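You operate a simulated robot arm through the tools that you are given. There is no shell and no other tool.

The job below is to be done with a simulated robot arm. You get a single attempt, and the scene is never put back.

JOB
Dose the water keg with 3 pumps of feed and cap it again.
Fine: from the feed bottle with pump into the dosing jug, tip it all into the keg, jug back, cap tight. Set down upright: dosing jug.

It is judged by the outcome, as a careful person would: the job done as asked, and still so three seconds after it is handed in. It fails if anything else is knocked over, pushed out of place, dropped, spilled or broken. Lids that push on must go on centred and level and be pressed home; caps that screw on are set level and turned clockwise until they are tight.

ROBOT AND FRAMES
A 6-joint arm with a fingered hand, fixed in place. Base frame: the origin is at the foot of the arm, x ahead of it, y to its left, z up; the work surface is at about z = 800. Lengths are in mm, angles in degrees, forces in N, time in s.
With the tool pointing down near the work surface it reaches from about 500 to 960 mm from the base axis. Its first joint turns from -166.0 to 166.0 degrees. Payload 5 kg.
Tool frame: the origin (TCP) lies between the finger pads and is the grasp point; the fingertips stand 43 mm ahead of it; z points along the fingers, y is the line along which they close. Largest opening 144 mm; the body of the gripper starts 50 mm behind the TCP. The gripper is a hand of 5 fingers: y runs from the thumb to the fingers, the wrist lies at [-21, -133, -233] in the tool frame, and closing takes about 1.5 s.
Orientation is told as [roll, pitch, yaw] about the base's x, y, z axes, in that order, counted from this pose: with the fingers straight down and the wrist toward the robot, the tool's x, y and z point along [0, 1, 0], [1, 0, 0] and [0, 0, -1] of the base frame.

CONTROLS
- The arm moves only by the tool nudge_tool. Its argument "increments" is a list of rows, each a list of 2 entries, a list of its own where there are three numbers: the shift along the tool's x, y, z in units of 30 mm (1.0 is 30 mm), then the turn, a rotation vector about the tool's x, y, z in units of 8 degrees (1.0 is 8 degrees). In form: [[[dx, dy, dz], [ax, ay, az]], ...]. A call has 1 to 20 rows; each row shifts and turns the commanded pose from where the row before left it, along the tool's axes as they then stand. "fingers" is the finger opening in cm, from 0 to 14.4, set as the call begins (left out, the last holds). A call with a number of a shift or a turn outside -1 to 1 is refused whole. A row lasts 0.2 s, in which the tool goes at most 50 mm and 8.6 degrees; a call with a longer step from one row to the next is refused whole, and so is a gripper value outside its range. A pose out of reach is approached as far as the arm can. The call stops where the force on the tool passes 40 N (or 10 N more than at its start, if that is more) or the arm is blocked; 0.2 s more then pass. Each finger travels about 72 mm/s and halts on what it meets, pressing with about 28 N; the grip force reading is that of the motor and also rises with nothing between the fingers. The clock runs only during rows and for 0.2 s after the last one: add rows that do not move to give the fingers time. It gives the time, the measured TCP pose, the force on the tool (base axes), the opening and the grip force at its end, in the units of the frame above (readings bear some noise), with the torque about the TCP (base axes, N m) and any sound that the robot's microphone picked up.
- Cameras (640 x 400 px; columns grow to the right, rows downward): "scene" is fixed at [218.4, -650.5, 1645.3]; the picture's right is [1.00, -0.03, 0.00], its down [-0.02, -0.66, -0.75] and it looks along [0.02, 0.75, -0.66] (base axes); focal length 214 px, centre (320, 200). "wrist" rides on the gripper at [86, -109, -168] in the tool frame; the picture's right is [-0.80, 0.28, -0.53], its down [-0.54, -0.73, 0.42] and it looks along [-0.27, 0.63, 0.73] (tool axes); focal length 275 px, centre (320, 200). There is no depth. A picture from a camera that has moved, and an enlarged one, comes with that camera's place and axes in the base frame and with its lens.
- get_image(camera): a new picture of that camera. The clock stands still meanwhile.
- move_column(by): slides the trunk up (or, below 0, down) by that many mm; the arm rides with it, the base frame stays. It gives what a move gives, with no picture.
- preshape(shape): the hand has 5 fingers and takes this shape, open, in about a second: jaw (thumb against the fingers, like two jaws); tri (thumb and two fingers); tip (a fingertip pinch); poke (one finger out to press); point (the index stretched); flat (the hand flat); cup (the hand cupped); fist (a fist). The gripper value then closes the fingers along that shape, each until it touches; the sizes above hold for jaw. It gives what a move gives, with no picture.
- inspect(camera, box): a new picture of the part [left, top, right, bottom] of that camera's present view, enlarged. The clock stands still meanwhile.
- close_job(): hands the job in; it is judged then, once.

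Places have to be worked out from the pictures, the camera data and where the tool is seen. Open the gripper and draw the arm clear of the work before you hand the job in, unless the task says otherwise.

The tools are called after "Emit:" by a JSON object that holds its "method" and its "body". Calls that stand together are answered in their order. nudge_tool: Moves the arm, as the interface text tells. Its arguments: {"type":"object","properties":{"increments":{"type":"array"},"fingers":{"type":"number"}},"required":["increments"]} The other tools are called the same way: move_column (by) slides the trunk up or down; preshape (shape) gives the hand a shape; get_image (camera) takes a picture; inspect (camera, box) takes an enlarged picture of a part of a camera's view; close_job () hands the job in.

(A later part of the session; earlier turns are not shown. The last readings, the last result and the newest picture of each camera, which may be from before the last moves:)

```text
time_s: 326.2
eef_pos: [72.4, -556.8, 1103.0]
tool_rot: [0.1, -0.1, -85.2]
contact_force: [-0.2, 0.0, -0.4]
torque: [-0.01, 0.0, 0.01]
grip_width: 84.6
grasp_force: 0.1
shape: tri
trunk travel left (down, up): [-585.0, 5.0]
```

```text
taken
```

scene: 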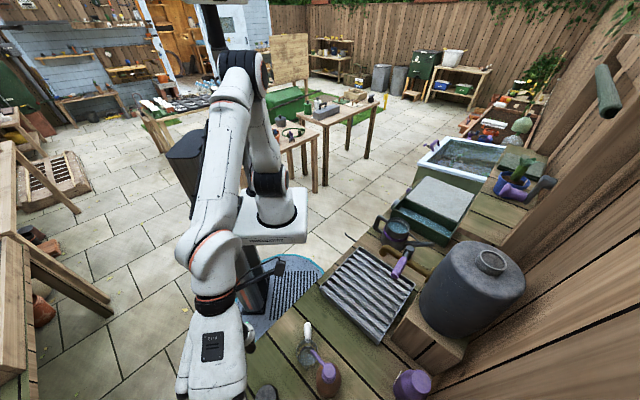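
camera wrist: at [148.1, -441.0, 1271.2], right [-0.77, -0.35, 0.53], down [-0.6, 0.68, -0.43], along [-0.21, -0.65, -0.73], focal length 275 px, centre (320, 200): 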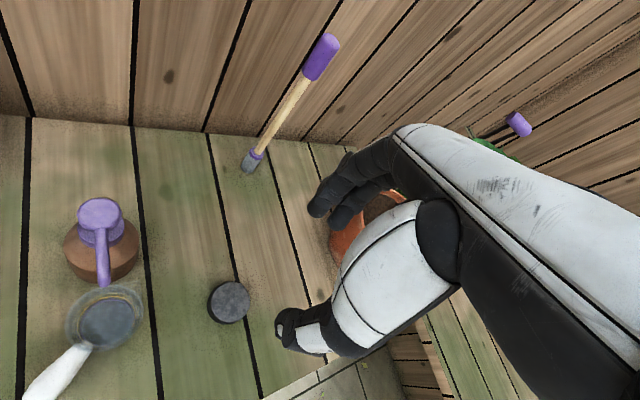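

The cap computes to (71.3,-560.1). I descend over it, stopping a little above.

Emit:
{"method": "nudge_tool", "body": {"increments": [[[-0.047, 0.12, 0.5], [0, 0, 0]], [[0, 0, 0.9], [0, 0, 0]], [[0, 0, 0.9], [0, 0, 0]], [[0, 0, 0.9], [0, 0, 0]], [[0, 0, 0.9], [0, 0, 0]], [[0, 0, 0.9], [0, 0, 0]], [[0, 0, 0.9], [0, 0, 0]], [[0, 0, 0.9], [0, 0, 0]], [[0, 0, 0.6], [0, 0, 0]], [[0, 0, 0.3], [0, 0, 0]], [[0, 0, 0], [0, 0, 0]]]}}

Emit:
{"method": "inspect", "body": {"camera": "wrist", "box": [220, 150, 400, 350]}}

```text
time_s: 328.6
eef_pos: [70.5, -561.4, 872.8]
tool_rot: [0.1, -0.2, -85.2]
contact_force: [1.3, -0.3, -0.8]
torque: [-0.02, -0.04, 0.0]
grip_width: 84.6
grasp_force: 0.1
shape: tri
trunk travel left (down, up): [-585.0, 5.0]
```

```text
2.00 times, centred on (310, 250) of wrist
camera zoom: at [146.9, -445.3, 1039.7], right [-0.77, -0.35, 0.53], down [-0.6, 0.68, -0.43], along [-0.21, -0.65, -0.73], focal length 551 px, centre (340, 100)
```

zoom: 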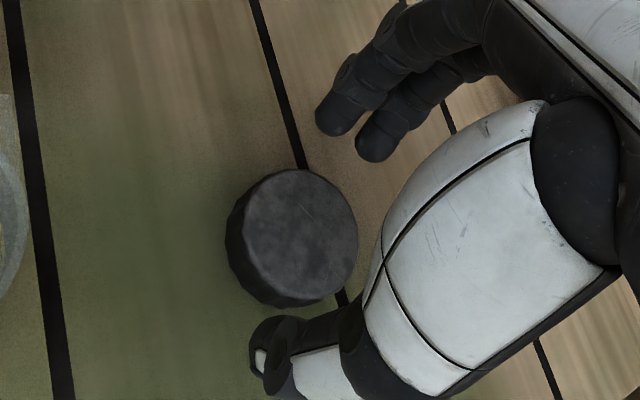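

Centred. I go down to z≈846 and close on the cap.

Emit:
{"method": "nudge_tool", "body": {"increments": [[[0, 0, 0.4], [0, 0, 0]], [[0, 0, 0.3], [0, 0, 0]], [[0, 0, 0.18], [0, 0, 0]], [[0, 0, 0], [0, 0, 0]]]}}

Emit:
{"method": "nudge_tool", "body": {"increments": [[[0, 0, 0], [0, 0, 0]], [[0, 0, 0], [0, 0, 0]], [[0, 0, 0], [0, 0, 0]], [[0, 0, 0], [0, 0, 0]], [[0, 0, 0], [0, 0, 0]]], "fingers": 4.5}}

Emit:
{"method": "inspect", "body": {"camera": "wrist", "box": [220, 150, 400, 350]}}

```text
time_s: 329.6
eef_pos: [71.8, -561.3, 846.5]
tool_rot: [0.1, -0.1, -85.2]
contact_force: [-0.1, -1.2, 0.1]
torque: [0.0, -0.01, 0.01]
grip_width: 84.7
grasp_force: 0.1
shape: tri
trunk travel left (down, up): [-585.0, 5.0]
```

```text
time_s: 330.9
eef_pos: [71.2, -561.5, 846.8]
tool_rot: [0.1, -0.2, -85.2]
contact_force: [0.2, -0.3, -0.4]
torque: [0.0, -0.02, -0.03]
grip_width: 52.7
grasp_force: 28.3
shape: tri
trunk travel left (down, up): [-585.0, 5.0]
```

```text
2.00 times, centred on (310, 250) of wrist
camera zoom: at [147.0, -445.6, 1013.7], right [-0.77, -0.35, 0.53], down [-0.6, 0.68, -0.43], along [-0.21, -0.65, -0.73], focal length 551 px, centre (340, 100)
```

zoom: 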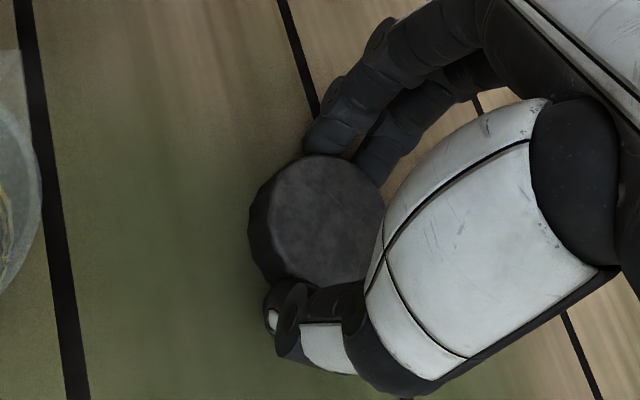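

Cap gripped (28 N). I lift it and carry it back to the keg at a safe height.

Emit:
{"method": "nudge_tool", "body": {"increments": [[[0, 0, -0.4], [0, 0, 0]], [[0, 0, -0.8], [0, 0, 0]], [[0, 0, -0.95], [0, 0, 0]], [[0, 0, -0.95], [0, 0, 0]], [[0, 0, -0.95], [0, 0, 0]], [[0, 0, -0.95], [0, 0, 0]], [[0, 0, -0.95], [0, 0, 0]], [[0, 0, -0.95], [0, 0, 0]], [[0, 0, -0.95], [0, 0, 0]], [[0, 0, -0.95], [0, 0, 0]], [[0, 0, -0.95], [0, 0, 0]], [[0, 0, -0.95], [0, 0, 0]], [[0, 0, -0.95], [0, 0, 0]], [[0, 0, 0], [0, 0, 0]]]}}

Emit:
{"method": "nudge_tool", "body": {"increments": [[[0.919, -0.178, -0.5], [0, 0, 0]], [[0.919, -0.178, -0.5], [0, 0, 0]], [[0.919, -0.178, -0.5], [0, 0, 0]], [[0.919, -0.178, -0.5], [0, 0, 0]], [[0.919, -0.178, -0.5], [0, 0, 0]], [[0.919, -0.178, -0.5], [0, 0, 0]], [[0.919, -0.178, -0.5], [0, 0, 0]], [[0.919, -0.178, -0.5], [0, 0, 0]], [[0.919, -0.178, -0.5], [0, 0, 0]], [[0.919, -0.178, -0.5], [0, 0, 0]], [[0.919, -0.178, -0.5], [0, 0, 0]], [[0.919, -0.178, -0.2], [0, 0, 0]], [[0.919, -0.178, 0], [0, 0, 0]], [[0.919, -0.178, 0], [0, 0, 0]], [[0.919, -0.178, 0], [0, 0, 0]], [[0.919, -0.178, 0], [0, 0, 0]], [[0.919, -0.178, 0], [0, 0, 0]], [[0.919, -0.178, 0], [0, 0, 0]], [[0.5, -0.09, 0], [0, 0, 0]], [[0, 0, 0], [0, 0, 0]]]}}

Emit:
{"method": "get_image", "body": {"camera": "scene"}}

```text
time_s: 333.9
eef_pos: [71.1, -558.8, 1197.2]
tool_rot: [0.0, -0.2, -85.2]
contact_force: [0.3, -0.2, -0.6]
torque: [-0.01, -0.02, 0.02]
grip_width: 52.8
grasp_force: 28.6
shape: tri
trunk travel left (down, up): [-585.0, 5.0]
```

```text
time_s: 338.1
eef_pos: [572.7, -420.2, 1367.2]
tool_rot: [0.0, -0.1, -85.2]
contact_force: [-0.1, -0.2, 0.0]
torque: [0.0, -0.02, -0.01]
grip_width: 52.4
grasp_force: 27.8
shape: tri
trunk travel left (down, up): [-585.0, 5.0]
```

```text
taken
```

scene: 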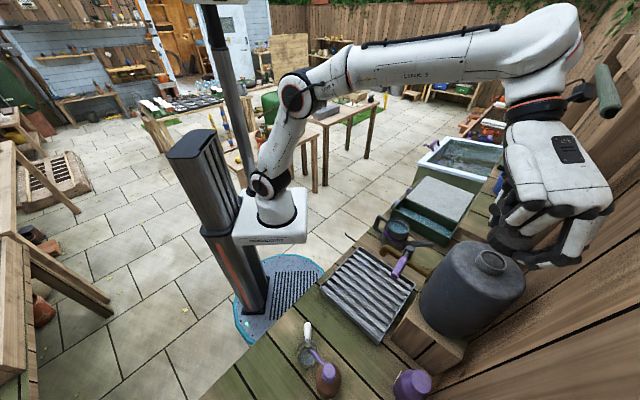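

Jug still fine in the scene. I turn to yaw -29° (start of a clockwise sweep), centre over the neck and lower to ~25 mm above it.

Emit:
{"method": "nudge_tool", "body": {"increments": [[[0, 0, 0], [0, 0, -0.875]], [[0, 0, 0], [0, 0, -0.875]], [[0, 0, 0], [0, 0, -0.875]], [[0, 0, 0], [0, 0, -0.875]], [[0, 0, 0], [0, 0, -0.875]], [[0, 0, 0], [0, 0, -0.875]], [[0, 0, 0], [0, 0, -0.875]], [[0, 0, 0], [0, 0, -0.875]], [[0.394, 0.192, 0], [0, 0, 0]], [[0, 0, 0.7], [0, 0, 0]], [[0, 0, 0.7], [0, 0, 0]], [[0, 0, 0], [0, 0, 0]]]}}

Emit:
{"method": "inspect", "body": {"camera": "wrist", "box": [200, 160, 400, 380]}}

Emit:
{"method": "inspect", "body": {"camera": "scene", "box": [400, 150, 600, 300]}}

```text
time_s: 340.6
eef_pos: [583.1, -410.5, 1325.4]
tool_rot: [-0.1, -0.2, -29.2]
contact_force: [0.2, -0.9, -0.2]
torque: [0.0, -0.02, -0.01]
grip_width: 52.5
grasp_force: 27.9
shape: tri
trunk travel left (down, up): [-585.0, 5.0]
```

```text
1.82 times, centred on (300, 270) of wrist
camera zoom: at [529.8, -283.1, 1492.9], right [-0.14, -0.83, 0.54], down [-0.9, -0.12, -0.42], along [0.42, -0.54, -0.73], focal length 500 px, centre (356, 73)
```

zoom: 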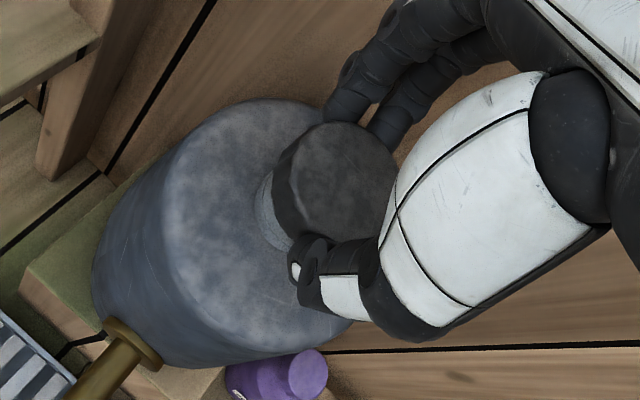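

```text
2.67 times, centred on (500, 225) of scene
camera zoom: at [218.4, -650.5, 1645.3], right [1.0, -0.03, 0.0], down [-0.02, -0.66, -0.75], along [0.02, 0.75, -0.66], focal length 572 px, centre (-160, 133)
```

zoom: 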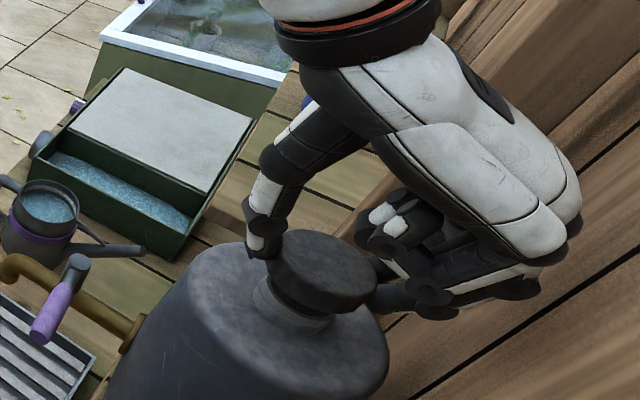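

Cap and neck line up as when it came off. I correct 2 mm in y and lower slowly until the cap touches the thread.

Emit:
{"method": "nudge_tool", "body": {"increments": [[[-0.06, 0.045, 0.2], [0, 0, 0]], [[0, 0, 0.25], [0, 0, 0]], [[0, 0, 0.15], [0, 0, 0]], [[0, 0, 0.07], [0, 0, 0]], [[0, 0, 0], [0, 0, 0]]]}}

Emit:
{"method": "inspect", "body": {"camera": "scene", "box": [440, 200, 560, 290]}}

```text
time_s: 341.9
eef_pos: [584.2, -414.3, 1305.2]
tool_rot: [0.0, -0.1, -29.1]
contact_force: [-0.3, -0.4, -0.4]
torque: [0.0, 0.01, 0.01]
grip_width: 52.1
grasp_force: 28.0
shape: tri
trunk travel left (down, up): [-585.0, 5.0]
```

```text
4.44 times, centred on (500, 245) of scene
camera zoom: at [218.4, -650.5, 1645.3], right [1.0, -0.03, 0.0], down [-0.02, -0.66, -0.75], along [0.02, 0.75, -0.66], focal length 953 px, centre (-480, 0)
```

zoom: 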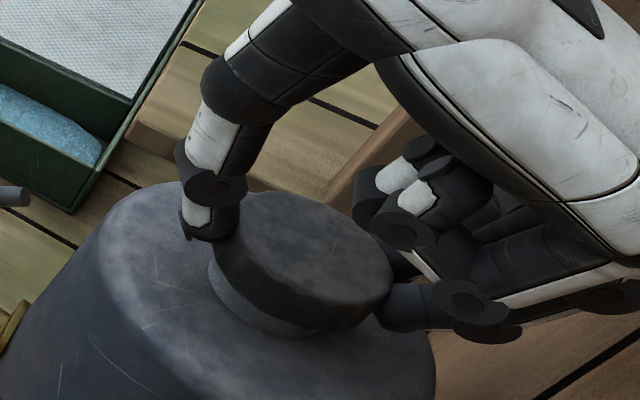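

Just above the thread. I go on in 2 mm steps.

Emit:
{"method": "nudge_tool", "body": {"increments": [[[0, 0, 0.07], [0, 0, 0]], [[0, 0, 0.07], [0, 0, 0]], [[0, 0, 0], [0, 0, 0]]]}}

Emit:
{"method": "nudge_tool", "body": {"increments": [[[0, 0, 0.05], [0, 0, 0]], [[0, 0, 0], [0, 0, 0]]]}}

```text
time_s: 342.6
eef_pos: [583.1, -413.8, 1300.8]
tool_rot: [-0.2, -0.1, -29.2]
contact_force: [1.1, 0.7, 0.3]
torque: [0.02, 0.03, 0.03]
grip_width: 52.6
grasp_force: 27.7
shape: tri
trunk travel left (down, up): [-585.0, 5.0]
```

```text
time_s: 343.2
eef_pos: [585.0, -414.5, 1299.6]
tool_rot: [-0.1, 0.0, -29.2]
contact_force: [0.0, 0.0, -0.7]
torque: [0.0, -0.02, 0.01]
grip_width: 52.3
grasp_force: 28.0
shape: tri
trunk travel left (down, up): [-585.0, 5.0]
```

No contact yet at 1299.6. Two more small steps.

Emit:
{"method": "nudge_tool", "body": {"increments": [[[0, 0, 0.05], [0, 0, 0]], [[0, 0, 0], [0, 0, 0]]]}}

Emit:
{"method": "nudge_tool", "body": {"increments": [[[0, 0, 0.04], [0, 0, 0]], [[0, 0, 0], [0, 0, 0]]]}}

```text
time_s: 343.9
eef_pos: [582.8, -412.7, 1297.0]
tool_rot: [0.0, -0.1, -29.2]
contact_force: [1.6, 2.8, 1.8]
torque: [0.13, 0.0, 0.02]
grip_width: 52.3
grasp_force: 27.9
shape: tri
trunk travel left (down, up): [-585.0, 5.0]
```

```text
time_s: 344.4
eef_pos: [584.3, -412.8, 1298.5]
tool_rot: [-0.2, -0.3, -29.2]
contact_force: [2.1, 3.4, 9.2]
torque: [0.15, -0.05, 0.01]
grip_width: 52.6
grasp_force: 28.2
shape: tri
trunk travel left (down, up): [-585.0, 5.0]
```

Contact at 9 N with a small sideways load; I shift ~1.4 mm to centre it and then turn clockwise with light downward pressure.

Emit:
{"method": "nudge_tool", "body": {"increments": [[[0.046, 0, 0], [0, 0, 0]], [[0, 0, 0], [0, 0, 0]]]}}

Emit:
{"method": "nudge_tool", "body": {"increments": [[[0, 0, 0.003], [0, 0, 0.6]], [[0, 0, 0.003], [0, 0, 0.6]], [[0, 0, 0.003], [0, 0, 0.6]], [[0, 0, 0.003], [0, 0, 0.6]], [[0, 0, 0.003], [0, 0, 0.6]], [[0, 0, 0.003], [0, 0, 0.6]], [[0, 0, 0.003], [0, 0, 0.6]], [[0, 0, 0.003], [0, 0, 0.6]], [[0, 0, 0.003], [0, 0, 0.6]], [[0, 0, 0], [0, 0, 0]]]}}

Emit:
{"method": "inspect", "body": {"camera": "scene", "box": [440, 200, 560, 290]}}

```text
time_s: 345.1
eef_pos: [583.9, -413.9, 1298.6]
tool_rot: [0.0, -0.2, -29.2]
contact_force: [3.0, -0.6, 10.8]
torque: [0.02, -0.08, -0.04]
grip_width: 52.6
grasp_force: 27.8
shape: tri
trunk travel left (down, up): [-585.0, 5.0]
```

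```text
time_s: 347.2
eef_pos: [583.8, -413.3, 1297.3]
tool_rot: [0.1, -0.3, -72.5]
contact_force: [5.1, -5.1, 20.1]
torque: [-0.3, -0.17, -0.01]
grip_width: 53.2
grasp_force: 27.9
shape: tri
trunk travel left (down, up): [-585.0, 5.0]
```

```text
4.44 times, centred on (500, 245) of scene
camera zoom: at [218.4, -650.5, 1645.3], right [1.0, -0.03, 0.0], down [-0.02, -0.66, -0.75], along [0.02, 0.75, -0.66], focal length 953 px, centre (-480, 0)
```

zoom: 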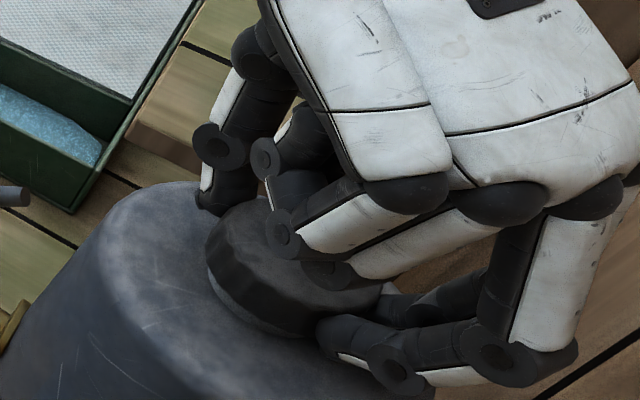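

No drop yet (20 N axial). I continue clockwise without adding pressure to find the thread start.

Emit:
{"method": "nudge_tool", "body": {"increments": [[[0, 0, -0.01], [0, 0, 0.6]], [[0, 0, -0.005], [0, 0, 0.6]], [[0, 0, 0], [0, 0, 0.6]], [[0, 0, 0], [0, 0, 0.6]], [[0, 0, 0], [0, 0, 0.6]], [[0, 0, 0], [0, 0, 0.6]], [[0, 0, 0], [0, 0, 0.6]], [[0, 0, 0], [0, 0, 0.6]], [[0, 0, 0], [0, 0, 0.6]], [[0, 0, 0], [0, 0, 0]]]}}

Emit:
{"method": "inspect", "body": {"camera": "scene", "box": [440, 200, 560, 290]}}

Emit:
{"method": "inspect", "body": {"camera": "wrist", "box": [200, 160, 400, 380]}}

```text
time_s: 349.4
eef_pos: [583.7, -412.0, 1295.9]
tool_rot: [0.0, -0.1, -115.7]
contact_force: [0.4, -3.8, 10.9]
torque: [-0.2, 0.02, 0.0]
grip_width: 53.5
grasp_force: 27.7
shape: tri
trunk travel left (down, up): [-585.0, 5.0]
```

```text
4.44 times, centred on (500, 245) of scene
camera zoom: at [218.4, -650.5, 1645.3], right [1.0, -0.03, 0.0], down [-0.02, -0.66, -0.75], along [0.02, 0.75, -0.66], focal length 953 px, centre (-480, 0)
```

zoom: 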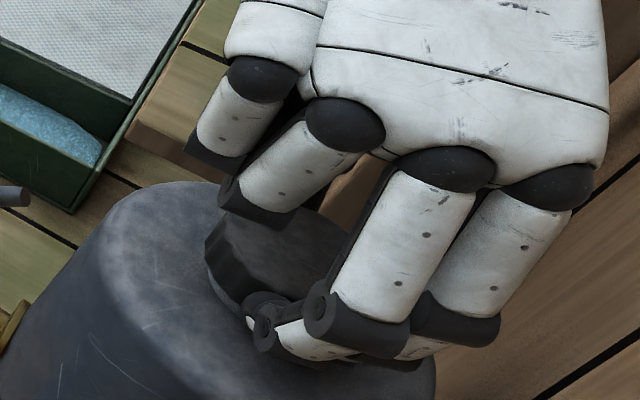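

```text
1.82 times, centred on (300, 270) of wrist
camera zoom: at [707.6, -351.9, 1463.9], right [-0.84, 0.09, 0.53], down [-0.17, 0.89, -0.43], along [-0.51, -0.45, -0.73], focal length 500 px, centre (356, 73)
```

zoom: 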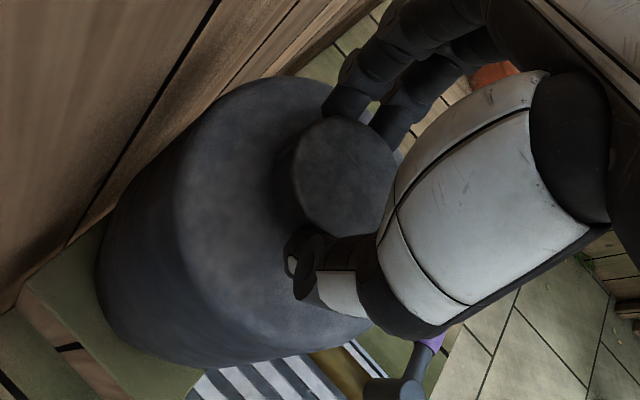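

The cap has dropped about a millimetre, it seems to engage. I open, swing back to yaw -29°, re-grip and continue.

Emit:
{"method": "nudge_tool", "body": {"increments": [[[0, 0, -0.03], [0, 0, 0]], [[0, 0, 0], [0, 0, 0]], [[0, 0, 0], [0, 0, 0]]], "fingers": 8.0}}

Emit:
{"method": "inspect", "body": {"camera": "wrist", "box": [200, 160, 400, 380]}}

Emit:
{"method": "inspect", "body": {"camera": "scene", "box": [440, 200, 560, 290]}}

```text
time_s: 350.2
eef_pos: [584.0, -412.0, 1296.1]
tool_rot: [0.0, 0.0, -115.6]
contact_force: [0.2, 0.1, 0.1]
torque: [0.0, 0.0, -0.03]
grip_width: 79.6
grasp_force: 0.1
shape: tri
trunk travel left (down, up): [-585.0, 5.0]
```

```text
1.82 times, centred on (300, 270) of wrist
camera zoom: at [708.3, -352.0, 1463.8], right [-0.84, 0.09, 0.53], down [-0.18, 0.89, -0.42], along [-0.51, -0.45, -0.73], focal length 500 px, centre (356, 73)
```

zoom: 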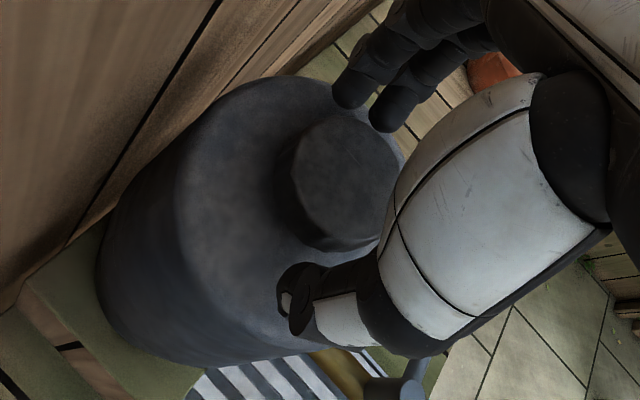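

```text
4.44 times, centred on (500, 245) of scene
camera zoom: at [218.4, -650.5, 1645.3], right [1.0, -0.03, 0.0], down [-0.02, -0.66, -0.75], along [0.02, 0.75, -0.66], focal length 953 px, centre (-480, 0)
```

zoom: 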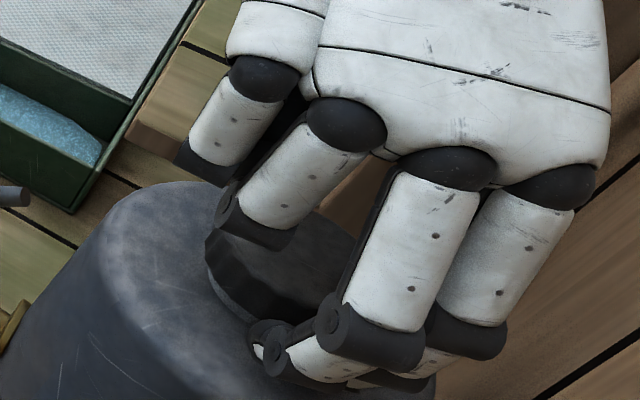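

Cap sits level and centred. I swing back, re-grip and make the second clockwise sweep.

Emit:
{"method": "nudge_tool", "body": {"increments": [[[0, 0, 0], [0, 0, -0.9]], [[0, 0, 0], [0, 0, -0.9]], [[0, 0, 0], [0, 0, -0.9]], [[0, 0, 0], [0, 0, -0.9]], [[0, 0, 0], [0, 0, -0.9]], [[0, 0, 0], [0, 0, -0.9]], [[0, 0, 0], [0, 0, -0.9]], [[0, 0, 0], [0, 0, -0.9]], [[0, 0, 0], [0, 0, -0.9]], [[0, 0, 0], [0, 0, -0.9]], [[0, 0, 0], [0, 0, -0.9]], [[0, 0, 0], [0, 0, -0.9]], [[0, 0, 0], [0, 0, 0]]]}}

Emit:
{"method": "nudge_tool", "body": {"increments": [[[0, 0, 0], [0, 0, 0]], [[0, 0, 0], [0, 0, 0]], [[0, 0, 0], [0, 0, 0]], [[0, 0, 0], [0, 0, 0]], [[0, 0, 0], [0, 0, 0]]], "fingers": 4.5}}

Emit:
{"method": "nudge_tool", "body": {"increments": [[[0, 0, 0.002], [0, 0, 0.6]], [[0, 0, 0.002], [0, 0, 0.6]], [[0, 0, 0.002], [0, 0, 0.6]], [[0, 0, 0.002], [0, 0, 0.6]], [[0, 0, 0.002], [0, 0, 0.6]], [[0, 0, 0.002], [0, 0, 0.6]], [[0, 0, 0.002], [0, 0, 0.6]], [[0, 0, 0.002], [0, 0, 0.6]], [[0, 0, 0.002], [0, 0, 0.6]], [[0, 0, 0.002], [0, 0, 0.6]], [[0, 0, 0.002], [0, 0, 0.6]], [[0, 0, 0.002], [0, 0, 0.6]], [[0, 0, 0.002], [0, 0, 0.6]], [[0, 0, 0.002], [0, 0, 0.6]], [[0, 0, 0.002], [0, 0, 0.6]], [[0, 0, 0.002], [0, 0, 0.6]], [[0, 0, 0.002], [0, 0, 0.6]], [[0, 0, 0.002], [0, 0, 0.6]], [[0, 0, 0], [0, 0, 0]]]}}

Emit:
{"method": "inspect", "body": {"camera": "wrist", "box": [200, 160, 400, 380]}}

```text
time_s: 353.1
eef_pos: [585.7, -413.0, 1297.5]
tool_rot: [0.0, -0.1, -29.2]
contact_force: [-0.3, -0.8, 0.0]
torque: [0.0, 0.0, -0.05]
grip_width: 79.7
grasp_force: 0.0
shape: tri
trunk travel left (down, up): [-585.0, 5.0]
```

```text
time_s: 354.2
eef_pos: [585.4, -412.8, 1297.7]
tool_rot: [-0.1, -0.1, -29.2]
contact_force: [-2.9, 0.1, -1.1]
torque: [0.0, 0.09, -0.03]
grip_width: 52.8
grasp_force: 27.4
shape: tri
trunk travel left (down, up): [-585.0, 5.0]
```

```text
time_s: 358.2
eef_pos: [583.4, -412.9, 1296.4]
tool_rot: [0.1, -0.1, -115.7]
contact_force: [-0.3, -1.7, 5.3]
torque: [-0.1, 0.04, 0.0]
grip_width: 52.3
grasp_force: 28.2
shape: tri
trunk travel left (down, up): [-585.0, 5.0]
```

```text
1.82 times, centred on (300, 270) of wrist
camera zoom: at [708.3, -351.9, 1463.2], right [-0.84, 0.09, 0.53], down [-0.17, 0.89, -0.43], along [-0.51, -0.45, -0.73], focal length 500 px, centre (356, 73)
```

zoom: 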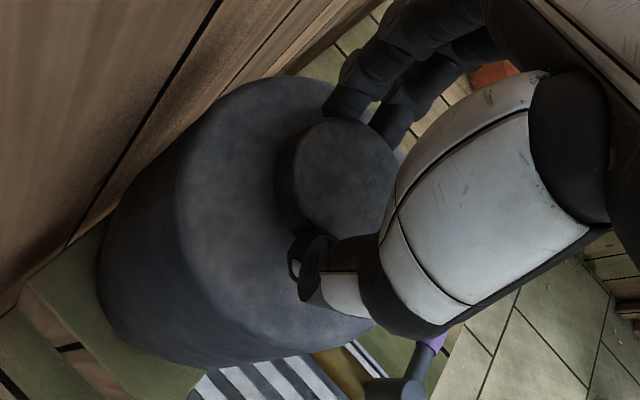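

I test engagement with a tiny lift.

Emit:
{"method": "nudge_tool", "body": {"increments": [[[0, 0, -0.06], [0, 0, 0]], [[0, 0, 0], [0, 0, 0]]]}}

Emit:
{"method": "nudge_tool", "body": {"increments": [[[0, 0, -0.04], [0, 0, 0]], [[0, 0, 0], [0, 0, 0]]]}}

```text
time_s: 358.9
eef_pos: [584.6, -413.3, 1296.7]
tool_rot: [-0.1, 0.0, -115.6]
contact_force: [-2.2, -1.1, -2.6]
torque: [-0.16, 0.09, -0.04]
grip_width: 52.0
grasp_force: 28.4
shape: tri
trunk travel left (down, up): [-585.0, 5.0]
```

```text
time_s: 359.4
eef_pos: [585.4, -412.6, 1296.8]
tool_rot: [0.1, 0.0, -115.5]
contact_force: [-4.1, -0.1, -11.6]
torque: [-0.09, 0.17, 0.0]
grip_width: 52.0
grasp_force: 27.8
shape: tri
trunk travel left (down, up): [-585.0, 5.0]
```

The thread holds (-11.6 N). I undo the lift and continue with further clockwise sweeps.

Emit:
{"method": "nudge_tool", "body": {"increments": [[[0, 0, 0.1], [0, 0, 0]], [[0, 0, 0], [0, 0, 0]], [[0, 0, 0], [0, 0, 0]], [[0, 0, 0], [0, 0, 0]], [[0, 0, 0], [0, 0, -0.9]], [[0, 0, 0], [0, 0, -0.9]], [[0, 0, 0], [0, 0, -0.9]], [[0, 0, 0], [0, 0, -0.9]], [[0, 0, 0], [0, 0, -0.9]], [[0, 0, 0], [0, 0, -0.9]], [[0, 0, 0], [0, 0, -0.9]], [[0, 0, 0], [0, 0, -0.9]], [[0, 0, 0], [0, 0, -0.9]], [[0, 0, 0], [0, 0, -0.9]], [[0, 0, 0], [0, 0, -0.9]], [[0, 0, 0], [0, 0, -0.9]], [[0, 0, 0], [0, 0, 0]]], "fingers": 8.0}}

Emit:
{"method": "nudge_tool", "body": {"increments": [[[0, 0, 0], [0, 0, 0]], [[0, 0, 0], [0, 0, 0]], [[0, 0, 0], [0, 0, 0]], [[0, 0, 0], [0, 0, 0]], [[0, 0, 0], [0, 0, 0]]], "fingers": 4.5}}

Emit:
{"method": "nudge_tool", "body": {"increments": [[[0, 0, 0.001], [0, 0, 0.6]], [[0, 0, 0.001], [0, 0, 0.6]], [[0, 0, 0.001], [0, 0, 0.6]], [[0, 0, 0.001], [0, 0, 0.6]], [[0, 0, 0.001], [0, 0, 0.6]], [[0, 0, 0.001], [0, 0, 0.6]], [[0, 0, 0.001], [0, 0, 0.6]], [[0, 0, 0.001], [0, 0, 0.6]], [[0, 0, 0.001], [0, 0, 0.6]], [[0, 0, 0.001], [0, 0, 0.6]], [[0, 0, 0.001], [0, 0, 0.6]], [[0, 0, 0.001], [0, 0, 0.6]], [[0, 0, 0.001], [0, 0, 0.6]], [[0, 0, 0.001], [0, 0, 0.6]], [[0, 0, 0.001], [0, 0, 0.6]], [[0, 0, 0.001], [0, 0, 0.6]], [[0, 0, 0.001], [0, 0, 0.6]], [[0, 0, 0.001], [0, 0, 0.6]], [[0, 0, 0], [0, 0, 0]]]}}

```text
time_s: 363.1
eef_pos: [584.9, -412.6, 1296.3]
tool_rot: [-0.2, 0.0, -29.2]
contact_force: [-0.7, 0.2, 0.2]
torque: [0.03, 0.01, -0.01]
grip_width: 80.0
grasp_force: 0.0
shape: tri
trunk travel left (down, up): [-585.0, 5.0]
```

```text
time_s: 364.2
eef_pos: [583.6, -412.3, 1295.4]
tool_rot: [-0.1, -0.1, -29.2]
contact_force: [-1.3, 1.7, -1.4]
torque: [-0.02, 0.04, 0.02]
grip_width: 52.5
grasp_force: 27.8
shape: tri
trunk travel left (down, up): [-585.0, 5.0]
```

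```text
time_s: 368.2
eef_pos: [583.8, -412.9, 1293.6]
tool_rot: [0.2, -0.1, -115.7]
contact_force: [-2.4, -1.8, -5.8]
torque: [-0.19, 0.15, 0.02]
grip_width: 51.6
grasp_force: 27.6
shape: tri
trunk travel left (down, up): [-585.0, 5.0]
```

The cap is pulling itself down (-5.8 N). Next sweep.

Emit:
{"method": "nudge_tool", "body": {"increments": [[[0, 0, 0], [0, 0, 0]], [[0, 0, 0], [0, 0, 0]], [[0, 0, 0], [0, 0, 0]], [[0, 0, 0], [0, 0, -0.9]], [[0, 0, 0], [0, 0, -0.9]], [[0, 0, 0], [0, 0, -0.9]], [[0, 0, 0], [0, 0, -0.9]], [[0, 0, 0], [0, 0, -0.9]], [[0, 0, 0], [0, 0, -0.9]], [[0, 0, 0], [0, 0, -0.9]], [[0, 0, 0], [0, 0, -0.9]], [[0, 0, 0], [0, 0, -0.9]], [[0, 0, 0], [0, 0, -0.9]], [[0, 0, 0], [0, 0, -0.9]], [[0, 0, 0], [0, 0, -0.9]], [[0, 0, 0], [0, 0, 0]]], "fingers": 8.0}}

Emit:
{"method": "nudge_tool", "body": {"increments": [[[0, 0, 0], [0, 0, 0]], [[0, 0, 0], [0, 0, 0]], [[0, 0, 0], [0, 0, 0]], [[0, 0, 0], [0, 0, 0]], [[0, 0, 0], [0, 0, 0]]], "fingers": 4.5}}

Emit:
{"method": "nudge_tool", "body": {"increments": [[[0, 0, 0.002], [0, 0, 0.6]], [[0, 0, 0.002], [0, 0, 0.6]], [[0, 0, 0.002], [0, 0, 0.6]], [[0, 0, 0.002], [0, 0, 0.6]], [[0, 0, 0.002], [0, 0, 0.6]], [[0, 0, 0.002], [0, 0, 0.6]], [[0, 0, 0.002], [0, 0, 0.6]], [[0, 0, 0.002], [0, 0, 0.6]], [[0, 0, 0.002], [0, 0, 0.6]], [[0, 0, 0.002], [0, 0, 0.6]], [[0, 0, 0.002], [0, 0, 0.6]], [[0, 0, 0.002], [0, 0, 0.6]], [[0, 0, 0.002], [0, 0, 0.6]], [[0, 0, 0.002], [0, 0, 0.6]], [[0, 0, 0.002], [0, 0, 0.6]], [[0, 0, 0.002], [0, 0, 0.6]], [[0, 0, 0.002], [0, 0, 0.6]], [[0, 0, 0.002], [0, 0, 0.6]], [[0, 0, 0], [0, 0, 0]]]}}

Emit:
{"method": "inspect", "body": {"camera": "wrist", "box": [200, 160, 400, 380]}}

```text
time_s: 371.6
eef_pos: [585.8, -413.3, 1294.3]
tool_rot: [-0.2, -0.1, -29.2]
contact_force: [0.4, -0.4, 0.0]
torque: [0.02, -0.02, -0.01]
grip_width: 79.8
grasp_force: 0.0
shape: tri
trunk travel left (down, up): [-585.0, 5.0]
```

```text
time_s: 372.9
eef_pos: [584.2, -413.7, 1295.6]
tool_rot: [0.0, 0.0, -29.2]
contact_force: [-2.4, 0.4, -1.6]
torque: [0.04, 0.06, 0.0]
grip_width: 53.1
grasp_force: 28.2
shape: tri
trunk travel left (down, up): [-585.0, 5.0]
```

```text
time_s: 376.9
eef_pos: [585.0, -411.5, 1294.1]
tool_rot: [0.1, 0.0, -115.7]
contact_force: [-1.0, -2.3, 4.6]
torque: [-0.22, 0.08, 0.0]
grip_width: 52.7
grasp_force: 28.4
shape: tri
trunk travel left (down, up): [-585.0, 5.0]
```

```text
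1.82 times, centred on (300, 270) of wrist
camera zoom: at [708.2, -352.0, 1461.6], right [-0.84, 0.09, 0.53], down [-0.17, 0.89, -0.43], along [-0.51, -0.45, -0.73], focal length 500 px, centre (356, 73)
```

zoom: 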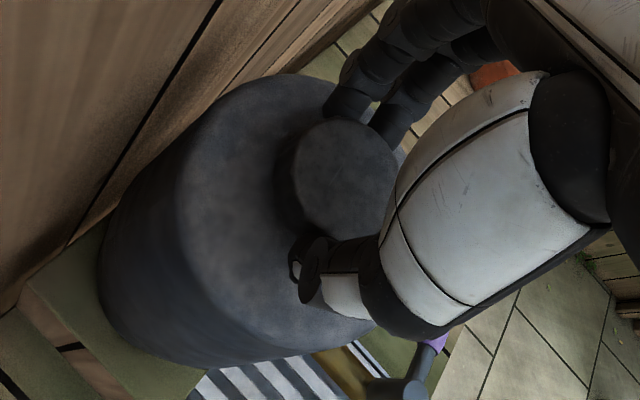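

Still turning freely. Fifth sweep.

Emit:
{"method": "nudge_tool", "body": {"increments": [[[0, 0, 0], [0, 0, 0]], [[0, 0, 0], [0, 0, 0]], [[0, 0, 0], [0, 0, 0]], [[0, 0, 0], [0, 0, -0.9]], [[0, 0, 0], [0, 0, -0.9]], [[0, 0, 0], [0, 0, -0.9]], [[0, 0, 0], [0, 0, -0.9]], [[0, 0, 0], [0, 0, -0.9]], [[0, 0, 0], [0, 0, -0.9]], [[0, 0, 0], [0, 0, -0.9]], [[0, 0, 0], [0, 0, -0.9]], [[0, 0, 0], [0, 0, -0.9]], [[0, 0, 0], [0, 0, -0.9]], [[0, 0, 0], [0, 0, -0.9]], [[0, 0, 0], [0, 0, -0.9]], [[0, 0, 0], [0, 0, 0]]], "fingers": 8.0}}

Emit:
{"method": "nudge_tool", "body": {"increments": [[[0, 0, 0], [0, 0, 0]], [[0, 0, 0], [0, 0, 0]], [[0, 0, 0], [0, 0, 0]], [[0, 0, 0], [0, 0, 0]], [[0, 0, 0], [0, 0, 0]]], "fingers": 4.5}}

Emit:
{"method": "nudge_tool", "body": {"increments": [[[0, 0, 0.001], [0, 0, 0.6]], [[0, 0, 0.001], [0, 0, 0.6]], [[0, 0, 0.001], [0, 0, 0.6]], [[0, 0, 0.001], [0, 0, 0.6]], [[0, 0, 0.001], [0, 0, 0.6]], [[0, 0, 0.001], [0, 0, 0.6]], [[0, 0, 0.001], [0, 0, 0.6]], [[0, 0, 0.001], [0, 0, 0.6]], [[0, 0, 0.001], [0, 0, 0.6]], [[0, 0, 0.001], [0, 0, 0.6]], [[0, 0, 0.001], [0, 0, 0.6]], [[0, 0, 0.001], [0, 0, 0.6]], [[0, 0, 0.001], [0, 0, 0.6]], [[0, 0, 0.001], [0, 0, 0.6]], [[0, 0, 0.001], [0, 0, 0.6]], [[0, 0, 0.001], [0, 0, 0.6]], [[0, 0, 0.001], [0, 0, 0.6]], [[0, 0, 0.001], [0, 0, 0.6]], [[0, 0, 0], [0, 0, 0]]]}}

Emit:
{"method": "inspect", "body": {"camera": "scene", "box": [440, 200, 560, 290]}}

```text
time_s: 380.2
eef_pos: [583.7, -412.6, 1293.6]
tool_rot: [-0.2, -0.2, -29.2]
contact_force: [-0.2, -0.3, -0.5]
torque: [-0.02, -0.02, 0.01]
grip_width: 79.9
grasp_force: 0.1
shape: tri
trunk travel left (down, up): [-585.0, 5.0]
```

```text
time_s: 381.4
eef_pos: [583.4, -413.0, 1292.4]
tool_rot: [-0.1, -0.2, -29.2]
contact_force: [-1.2, 0.1, -1.4]
torque: [0.04, 0.07, 0.01]
grip_width: 52.5
grasp_force: 28.2
shape: tri
trunk travel left (down, up): [-585.0, 5.0]
```

```text
time_s: 385.4
eef_pos: [581.5, -415.1, 1292.5]
tool_rot: [0.1, -0.1, -115.8]
contact_force: [-27.7, -5.2, -18.1]
torque: [-0.86, 0.44, 1.1]
grip_width: 42.2
grasp_force: 27.8
shape: tri
trunk travel left (down, up): [-585.0, 5.0]
```

```text
4.44 times, centred on (500, 245) of scene
camera zoom: at [218.4, -650.5, 1645.3], right [1.0, -0.03, 0.0], down [-0.02, -0.66, -0.75], along [0.02, 0.75, -0.66], focal length 953 px, centre (-480, 0)
```

zoom: 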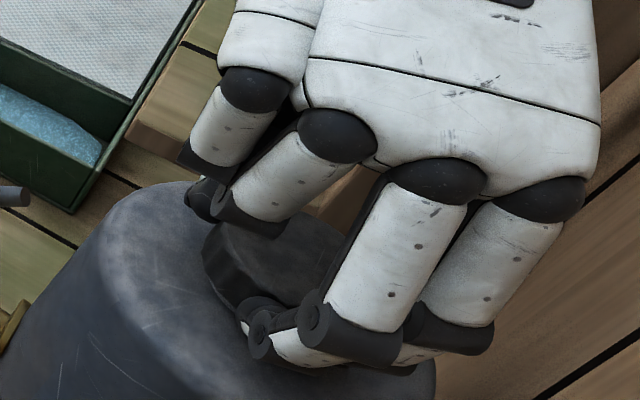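

The cap came up hard: 1.1 N·m reaction and the fingers slipped on it – it is tight. I open the fingers and check cap and keg.

Emit:
{"method": "nudge_tool", "body": {"increments": [[[0, 0, 0], [0, 0, 0]], [[0, 0, 0], [0, 0, 0]], [[0, 0, 0], [0, 0, 0]], [[0, 0, 0], [0, 0, 0]]], "fingers": 8.0}}

Emit:
{"method": "inspect", "body": {"camera": "wrist", "box": [200, 160, 400, 380]}}

Emit:
{"method": "inspect", "body": {"camera": "scene", "box": [360, 180, 560, 305]}}

```text
time_s: 386.4
eef_pos: [585.4, -413.0, 1292.9]
tool_rot: [0.1, 0.0, -115.6]
contact_force: [-0.6, 0.4, 0.0]
torque: [-0.03, -0.03, -0.03]
grip_width: 79.9
grasp_force: 0.1
shape: tri
trunk travel left (down, up): [-585.0, 5.0]
```

```text
1.82 times, centred on (300, 270) of wrist
camera zoom: at [708.8, -351.6, 1461.2], right [-0.84, 0.09, 0.53], down [-0.18, 0.89, -0.43], along [-0.51, -0.45, -0.73], focal length 500 px, centre (356, 73)
```

zoom: 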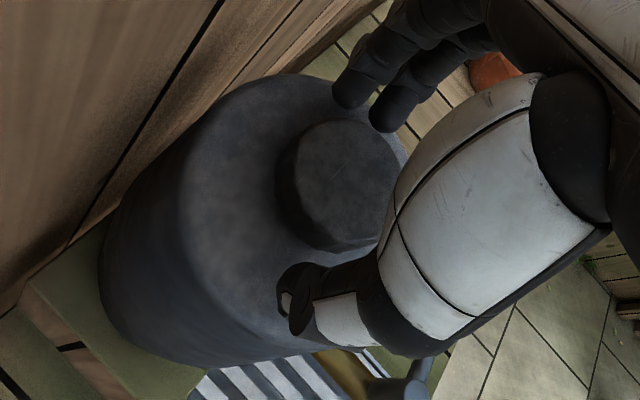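

```text
3.20 times, centred on (460, 242) of scene
camera zoom: at [218.4, -650.5, 1645.3], right [1.0, -0.03, 0.0], down [-0.02, -0.66, -0.75], along [0.02, 0.75, -0.66], focal length 686 px, centre (-128, 64)
```

zoom: 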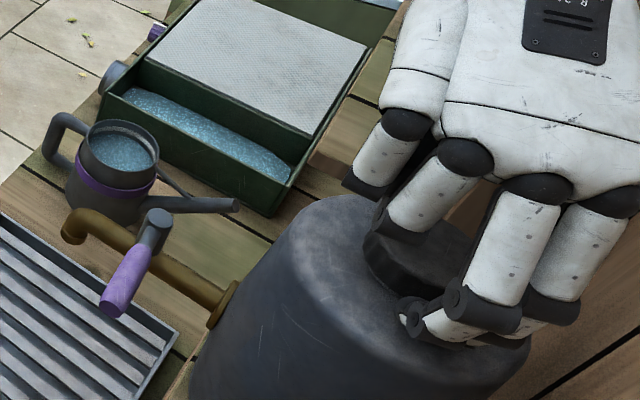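

The keg and cap look right, but the tap's purple lever seems at a slightly different angle than at the start. I zoom in on it.

Emit:
{"method": "inspect", "body": {"camera": "scene", "box": [370, 230, 450, 290]}}

Emit:
{"method": "get_image", "body": {"camera": "scene"}}

```text
6.67 times, centred on (410, 260) of scene
camera zoom: at [218.4, -650.5, 1645.3], right [1.0, -0.03, 0.0], down [-0.02, -0.66, -0.75], along [0.02, 0.75, -0.66], focal length 1430 px, centre (-280, -200)
```

zoom: 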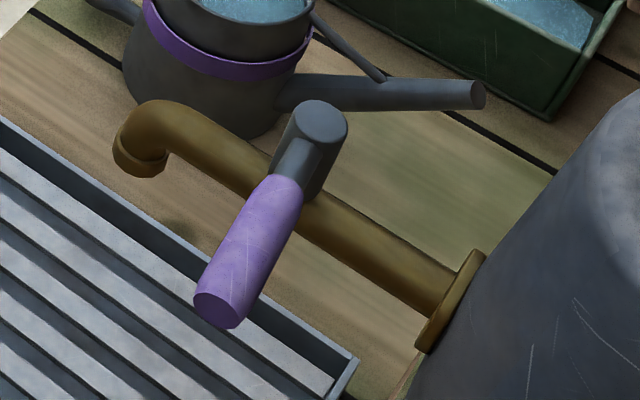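

```text
taken
```

scene: 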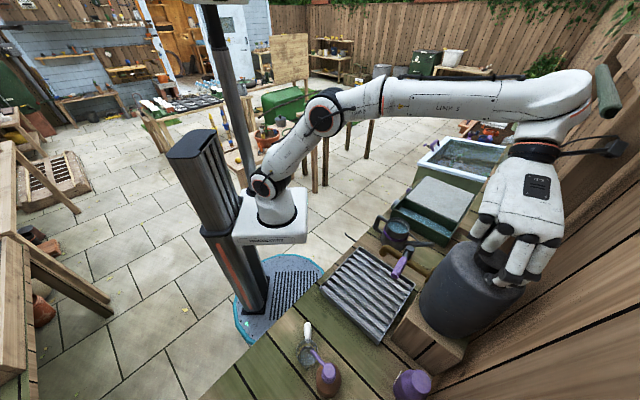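

No water flows and the keg has not turned; the lever differs by only a few degrees. I first confirm the cap's tightness: re-grip at yaw ≈ -72° and turn clockwise a little to feel the stop.

Emit:
{"method": "nudge_tool", "body": {"increments": [[[0, 0, 0], [0, 0, -0.9]], [[0, 0, 0], [0, 0, -0.9]], [[0, 0, 0], [0, 0, -0.9]], [[0, 0, 0], [0, 0, -0.9]], [[0, 0, 0], [0, 0, -0.9]], [[0, 0, 0], [0, 0, -0.9]], [[0, 0, 0], [0, 0, 0]]]}}

Emit:
{"method": "nudge_tool", "body": {"increments": [[[0, 0, 0], [0, 0, 0]], [[0, 0, 0], [0, 0, 0]], [[0, 0, 0], [0, 0, 0]], [[0, 0, 0], [0, 0, 0]], [[0, 0, 0], [0, 0, 0]]], "fingers": 4.5}}

Emit:
{"method": "nudge_tool", "body": {"increments": [[[0, 0, 0], [0, 0, 0.25]], [[0, 0, 0], [0, 0, 0.25]], [[0, 0, 0], [0, 0, 0.25]], [[0, 0, 0], [0, 0, 0]]]}}

```text
time_s: 388.1
eef_pos: [584.9, -413.0, 1293.3]
tool_rot: [0.1, -0.1, -72.3]
contact_force: [-0.1, 1.1, 0.6]
torque: [-0.03, -0.02, 0.01]
grip_width: 79.9
grasp_force: 0.0
shape: tri
trunk travel left (down, up): [-585.0, 5.0]
```

```text
time_s: 389.2
eef_pos: [585.6, -412.4, 1293.4]
tool_rot: [0.1, -0.1, -72.3]
contact_force: [0.2, 1.9, -1.7]
torque: [0.05, 0.02, 0.01]
grip_width: 52.8
grasp_force: 28.2
shape: tri
trunk travel left (down, up): [-585.0, 5.0]
```

```text
time_s: 390.2
eef_pos: [585.4, -412.3, 1292.5]
tool_rot: [-0.1, -0.1, -78.4]
contact_force: [5.6, 2.3, -1.3]
torque: [0.01, -0.25, 0.38]
grip_width: 52.4
grasp_force: 28.0
shape: tri
trunk travel left (down, up): [-585.0, 5.0]
```

Resistance builds immediately (0.38 N·m after 6°). I turn a little further to seat it fully.

Emit:
{"method": "nudge_tool", "body": {"increments": [[[0, 0, 0], [0, 0, 0.25]], [[0, 0, 0], [0, 0, 0.25]], [[0, 0, 0], [0, 0, 0.25]], [[0, 0, 0], [0, 0, 0]]]}}

Emit:
{"method": "nudge_tool", "body": {"increments": [[[0, 0, 0], [0, 0, 0.25]], [[0, 0, 0], [0, 0, 0.25]], [[0, 0, 0], [0, 0, 0]]]}}

Emit:
{"method": "inspect", "body": {"camera": "wrist", "box": [200, 160, 400, 380]}}

```text
time_s: 391.2
eef_pos: [585.4, -412.0, 1292.7]
tool_rot: [0.1, -0.2, -84.5]
contact_force: [15.1, 2.3, -2.7]
torque: [-0.11, -0.6, 0.81]
grip_width: 51.4
grasp_force: 28.4
shape: tri
trunk travel left (down, up): [-585.0, 5.0]
```

```text
time_s: 392.1
eef_pos: [587.7, -412.0, 1292.7]
tool_rot: [0.0, -0.1, -88.5]
contact_force: [18.9, 2.3, -1.6]
torque: [-0.14, -0.74, 1.11]
grip_width: 50.7
grasp_force: 28.2
shape: tri
trunk travel left (down, up): [-585.0, 5.0]
```

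```text
1.82 times, centred on (300, 270) of wrist
camera zoom: at [669.7, -301.2, 1459.9], right [-0.79, -0.3, 0.54], down [-0.56, 0.71, -0.42], along [-0.25, -0.64, -0.73], focal length 500 px, centre (356, 73)
```

zoom: 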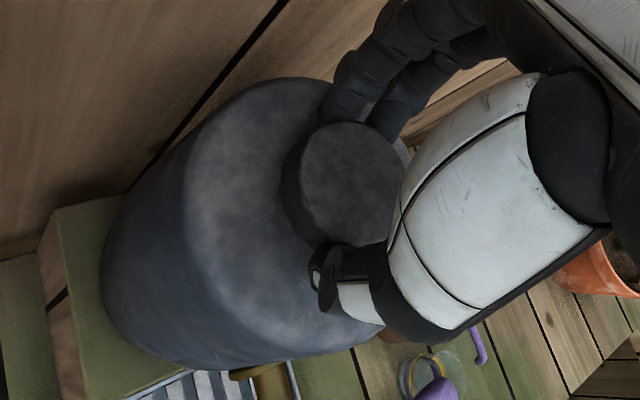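

1.1 N·m again without further turning – the cap is tight. I open and rise clear of the keg.

Emit:
{"method": "nudge_tool", "body": {"increments": [[[0, 0, 0], [0, 0, -0.4]], [[0, 0, 0], [0, 0, 0]], [[0, 0, 0], [0, 0, 0]], [[0, 0, 0], [0, 0, 0]]], "fingers": 8.5}}

Emit:
{"method": "nudge_tool", "body": {"increments": [[[0, 0, -0.4], [0, 0, 0]], [[0, 0, -0.7], [0, 0, 0]], [[0, 0, -0.9], [0, 0, 0]], [[0, 0, -0.9], [0, 0, 0]], [[0, 0, 0], [0, 0, -0.9]], [[0, 0, 0], [0, 0, -0.9]], [[0, 0, 0], [0, 0, -0.9]], [[0, 0, 0], [0, 0, -0.9]], [[0, 0, 0], [0, 0, -0.9]], [[0, 0, 0], [0, 0, 0]]]}}

Emit:
{"method": "get_image", "body": {"camera": "scene"}}

```text
time_s: 393.1
eef_pos: [584.8, -412.2, 1293.8]
tool_rot: [-0.1, -0.1, -85.2]
contact_force: [-1.4, 0.8, -1.0]
torque: [0.0, -0.01, 0.02]
grip_width: 84.3
grasp_force: 0.1
shape: tri
trunk travel left (down, up): [-585.0, 5.0]
```

```text
time_s: 395.2
eef_pos: [583.3, -413.2, 1380.3]
tool_rot: [0.0, 0.0, -49.1]
contact_force: [-0.8, 0.7, -0.3]
torque: [0.01, -0.03, 0.0]
grip_width: 84.5
grasp_force: 0.1
shape: tri
trunk travel left (down, up): [-585.0, 5.0]
```

```text
taken
```

scene: 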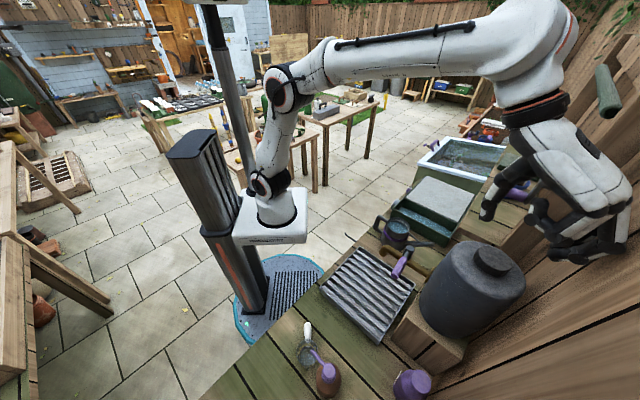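

The cap is on. I move to the same viewing pose as at the beginning (425,-424,1362, yaw -45°) to compare keg, tap lever and the rest with the first pictures.

Emit:
{"method": "nudge_tool", "body": {"increments": [[[0, 0, 0], [0, 0, -0.51]], [[-0.797, -0.692, 0.12], [0, 0, 0]], [[-0.797, -0.692, 0.12], [0, 0, 0]], [[-0.797, -0.692, 0.12], [0, 0, 0]], [[-0.797, -0.692, 0.12], [0, 0, 0]], [[-0.797, -0.692, 0.12], [0, 0, 0]], [[0, 0, 0], [0, 0, 0]]]}}

Emit:
{"method": "get_image", "body": {"camera": "wrist"}}

Emit:
{"method": "inspect", "body": {"camera": "scene", "box": [360, 180, 560, 305]}}

Emit:
{"method": "inspect", "body": {"camera": "scene", "box": [260, 300, 460, 400]}}

```text
time_s: 396.9
eef_pos: [426.0, -424.4, 1361.0]
tool_rot: [-0.2, -0.1, -45.0]
contact_force: [-0.2, -0.1, 0.5]
torque: [-0.02, -0.01, 0.0]
grip_width: 84.8
grasp_force: 0.0
shape: tri
trunk travel left (down, up): [-585.0, 5.0]
```

```text
taken
camera wrist: at [410.8, -286.0, 1529.0], right [-0.36, -0.76, 0.54], down [-0.9, 0.13, -0.42], along [0.25, -0.63, -0.73], focal length 275 px, centre (320, 200)
```

wrist: 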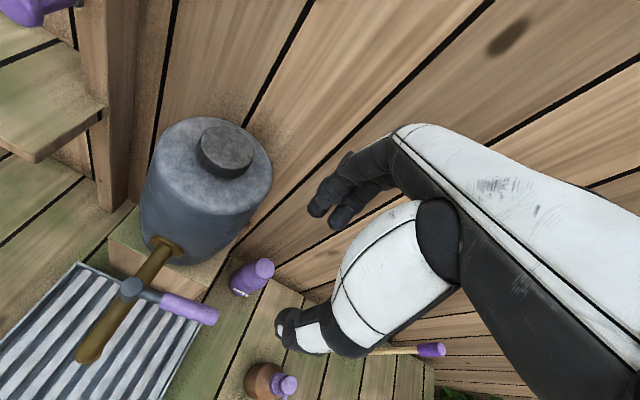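

```text
3.20 times, centred on (460, 242) of scene
camera zoom: at [218.4, -650.5, 1645.3], right [1.0, -0.03, 0.0], down [-0.02, -0.66, -0.75], along [0.02, 0.75, -0.66], focal length 686 px, centre (-128, 64)
```

zoom: 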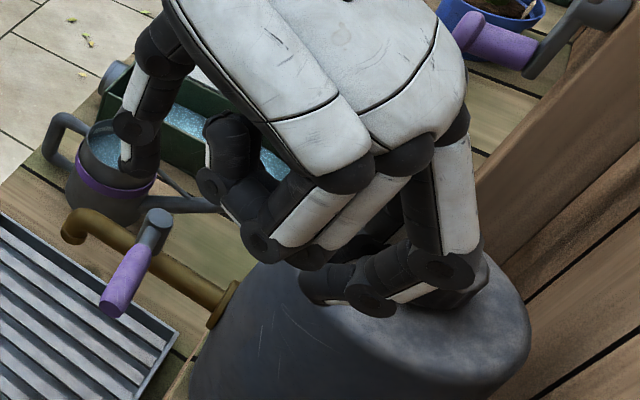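

```text
3.20 times, centred on (360, 350) of scene
camera zoom: at [218.4, -650.5, 1645.3], right [1.0, -0.03, 0.0], down [-0.02, -0.66, -0.75], along [0.02, 0.75, -0.66], focal length 686 px, centre (192, -280)
```

zoom: 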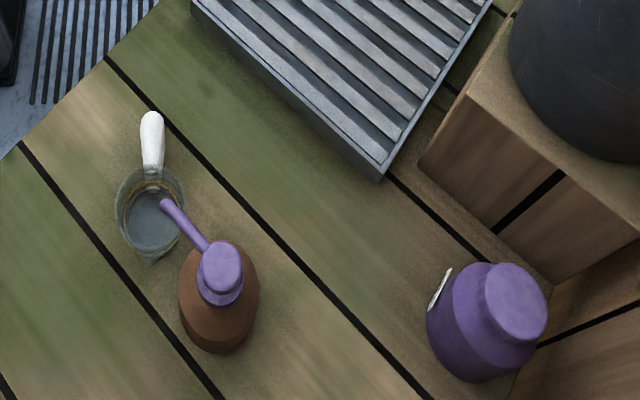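

Everything else is where it was; the jug stands upright. But the tap lever has turned ~6° compared with the start – one of the arm links must have brushed it. I measure it precisely to set it back gently.

Emit:
{"method": "inspect", "body": {"camera": "wrist", "box": [70, 230, 250, 370]}}

Emit:
{"method": "inspect", "body": {"camera": "scene", "box": [370, 230, 450, 290]}}

```text
2.86 times, centred on (160, 300) of wrist
camera zoom: at [410.8, -286.0, 1529.0], right [-0.36, -0.76, 0.54], down [-0.9, 0.13, -0.42], along [0.25, -0.63, -0.73], focal length 786 px, centre (777, -86)
```

zoom: 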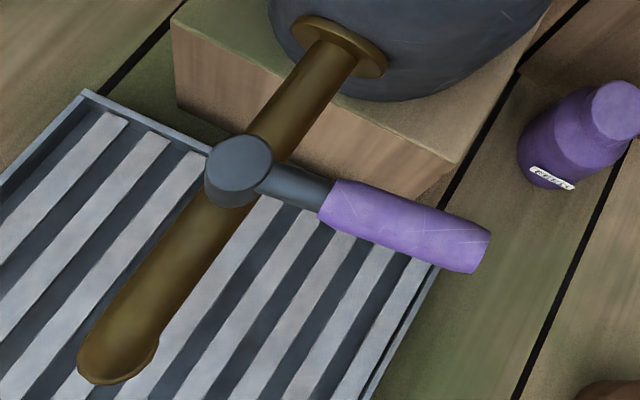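

```text
6.67 times, centred on (410, 260) of scene
camera zoom: at [218.4, -650.5, 1645.3], right [1.0, -0.03, 0.0], down [-0.02, -0.66, -0.75], along [0.02, 0.75, -0.66], focal length 1430 px, centre (-280, -200)
```

zoom: 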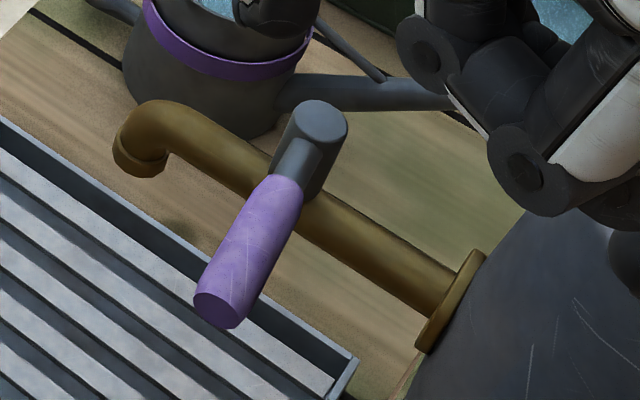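

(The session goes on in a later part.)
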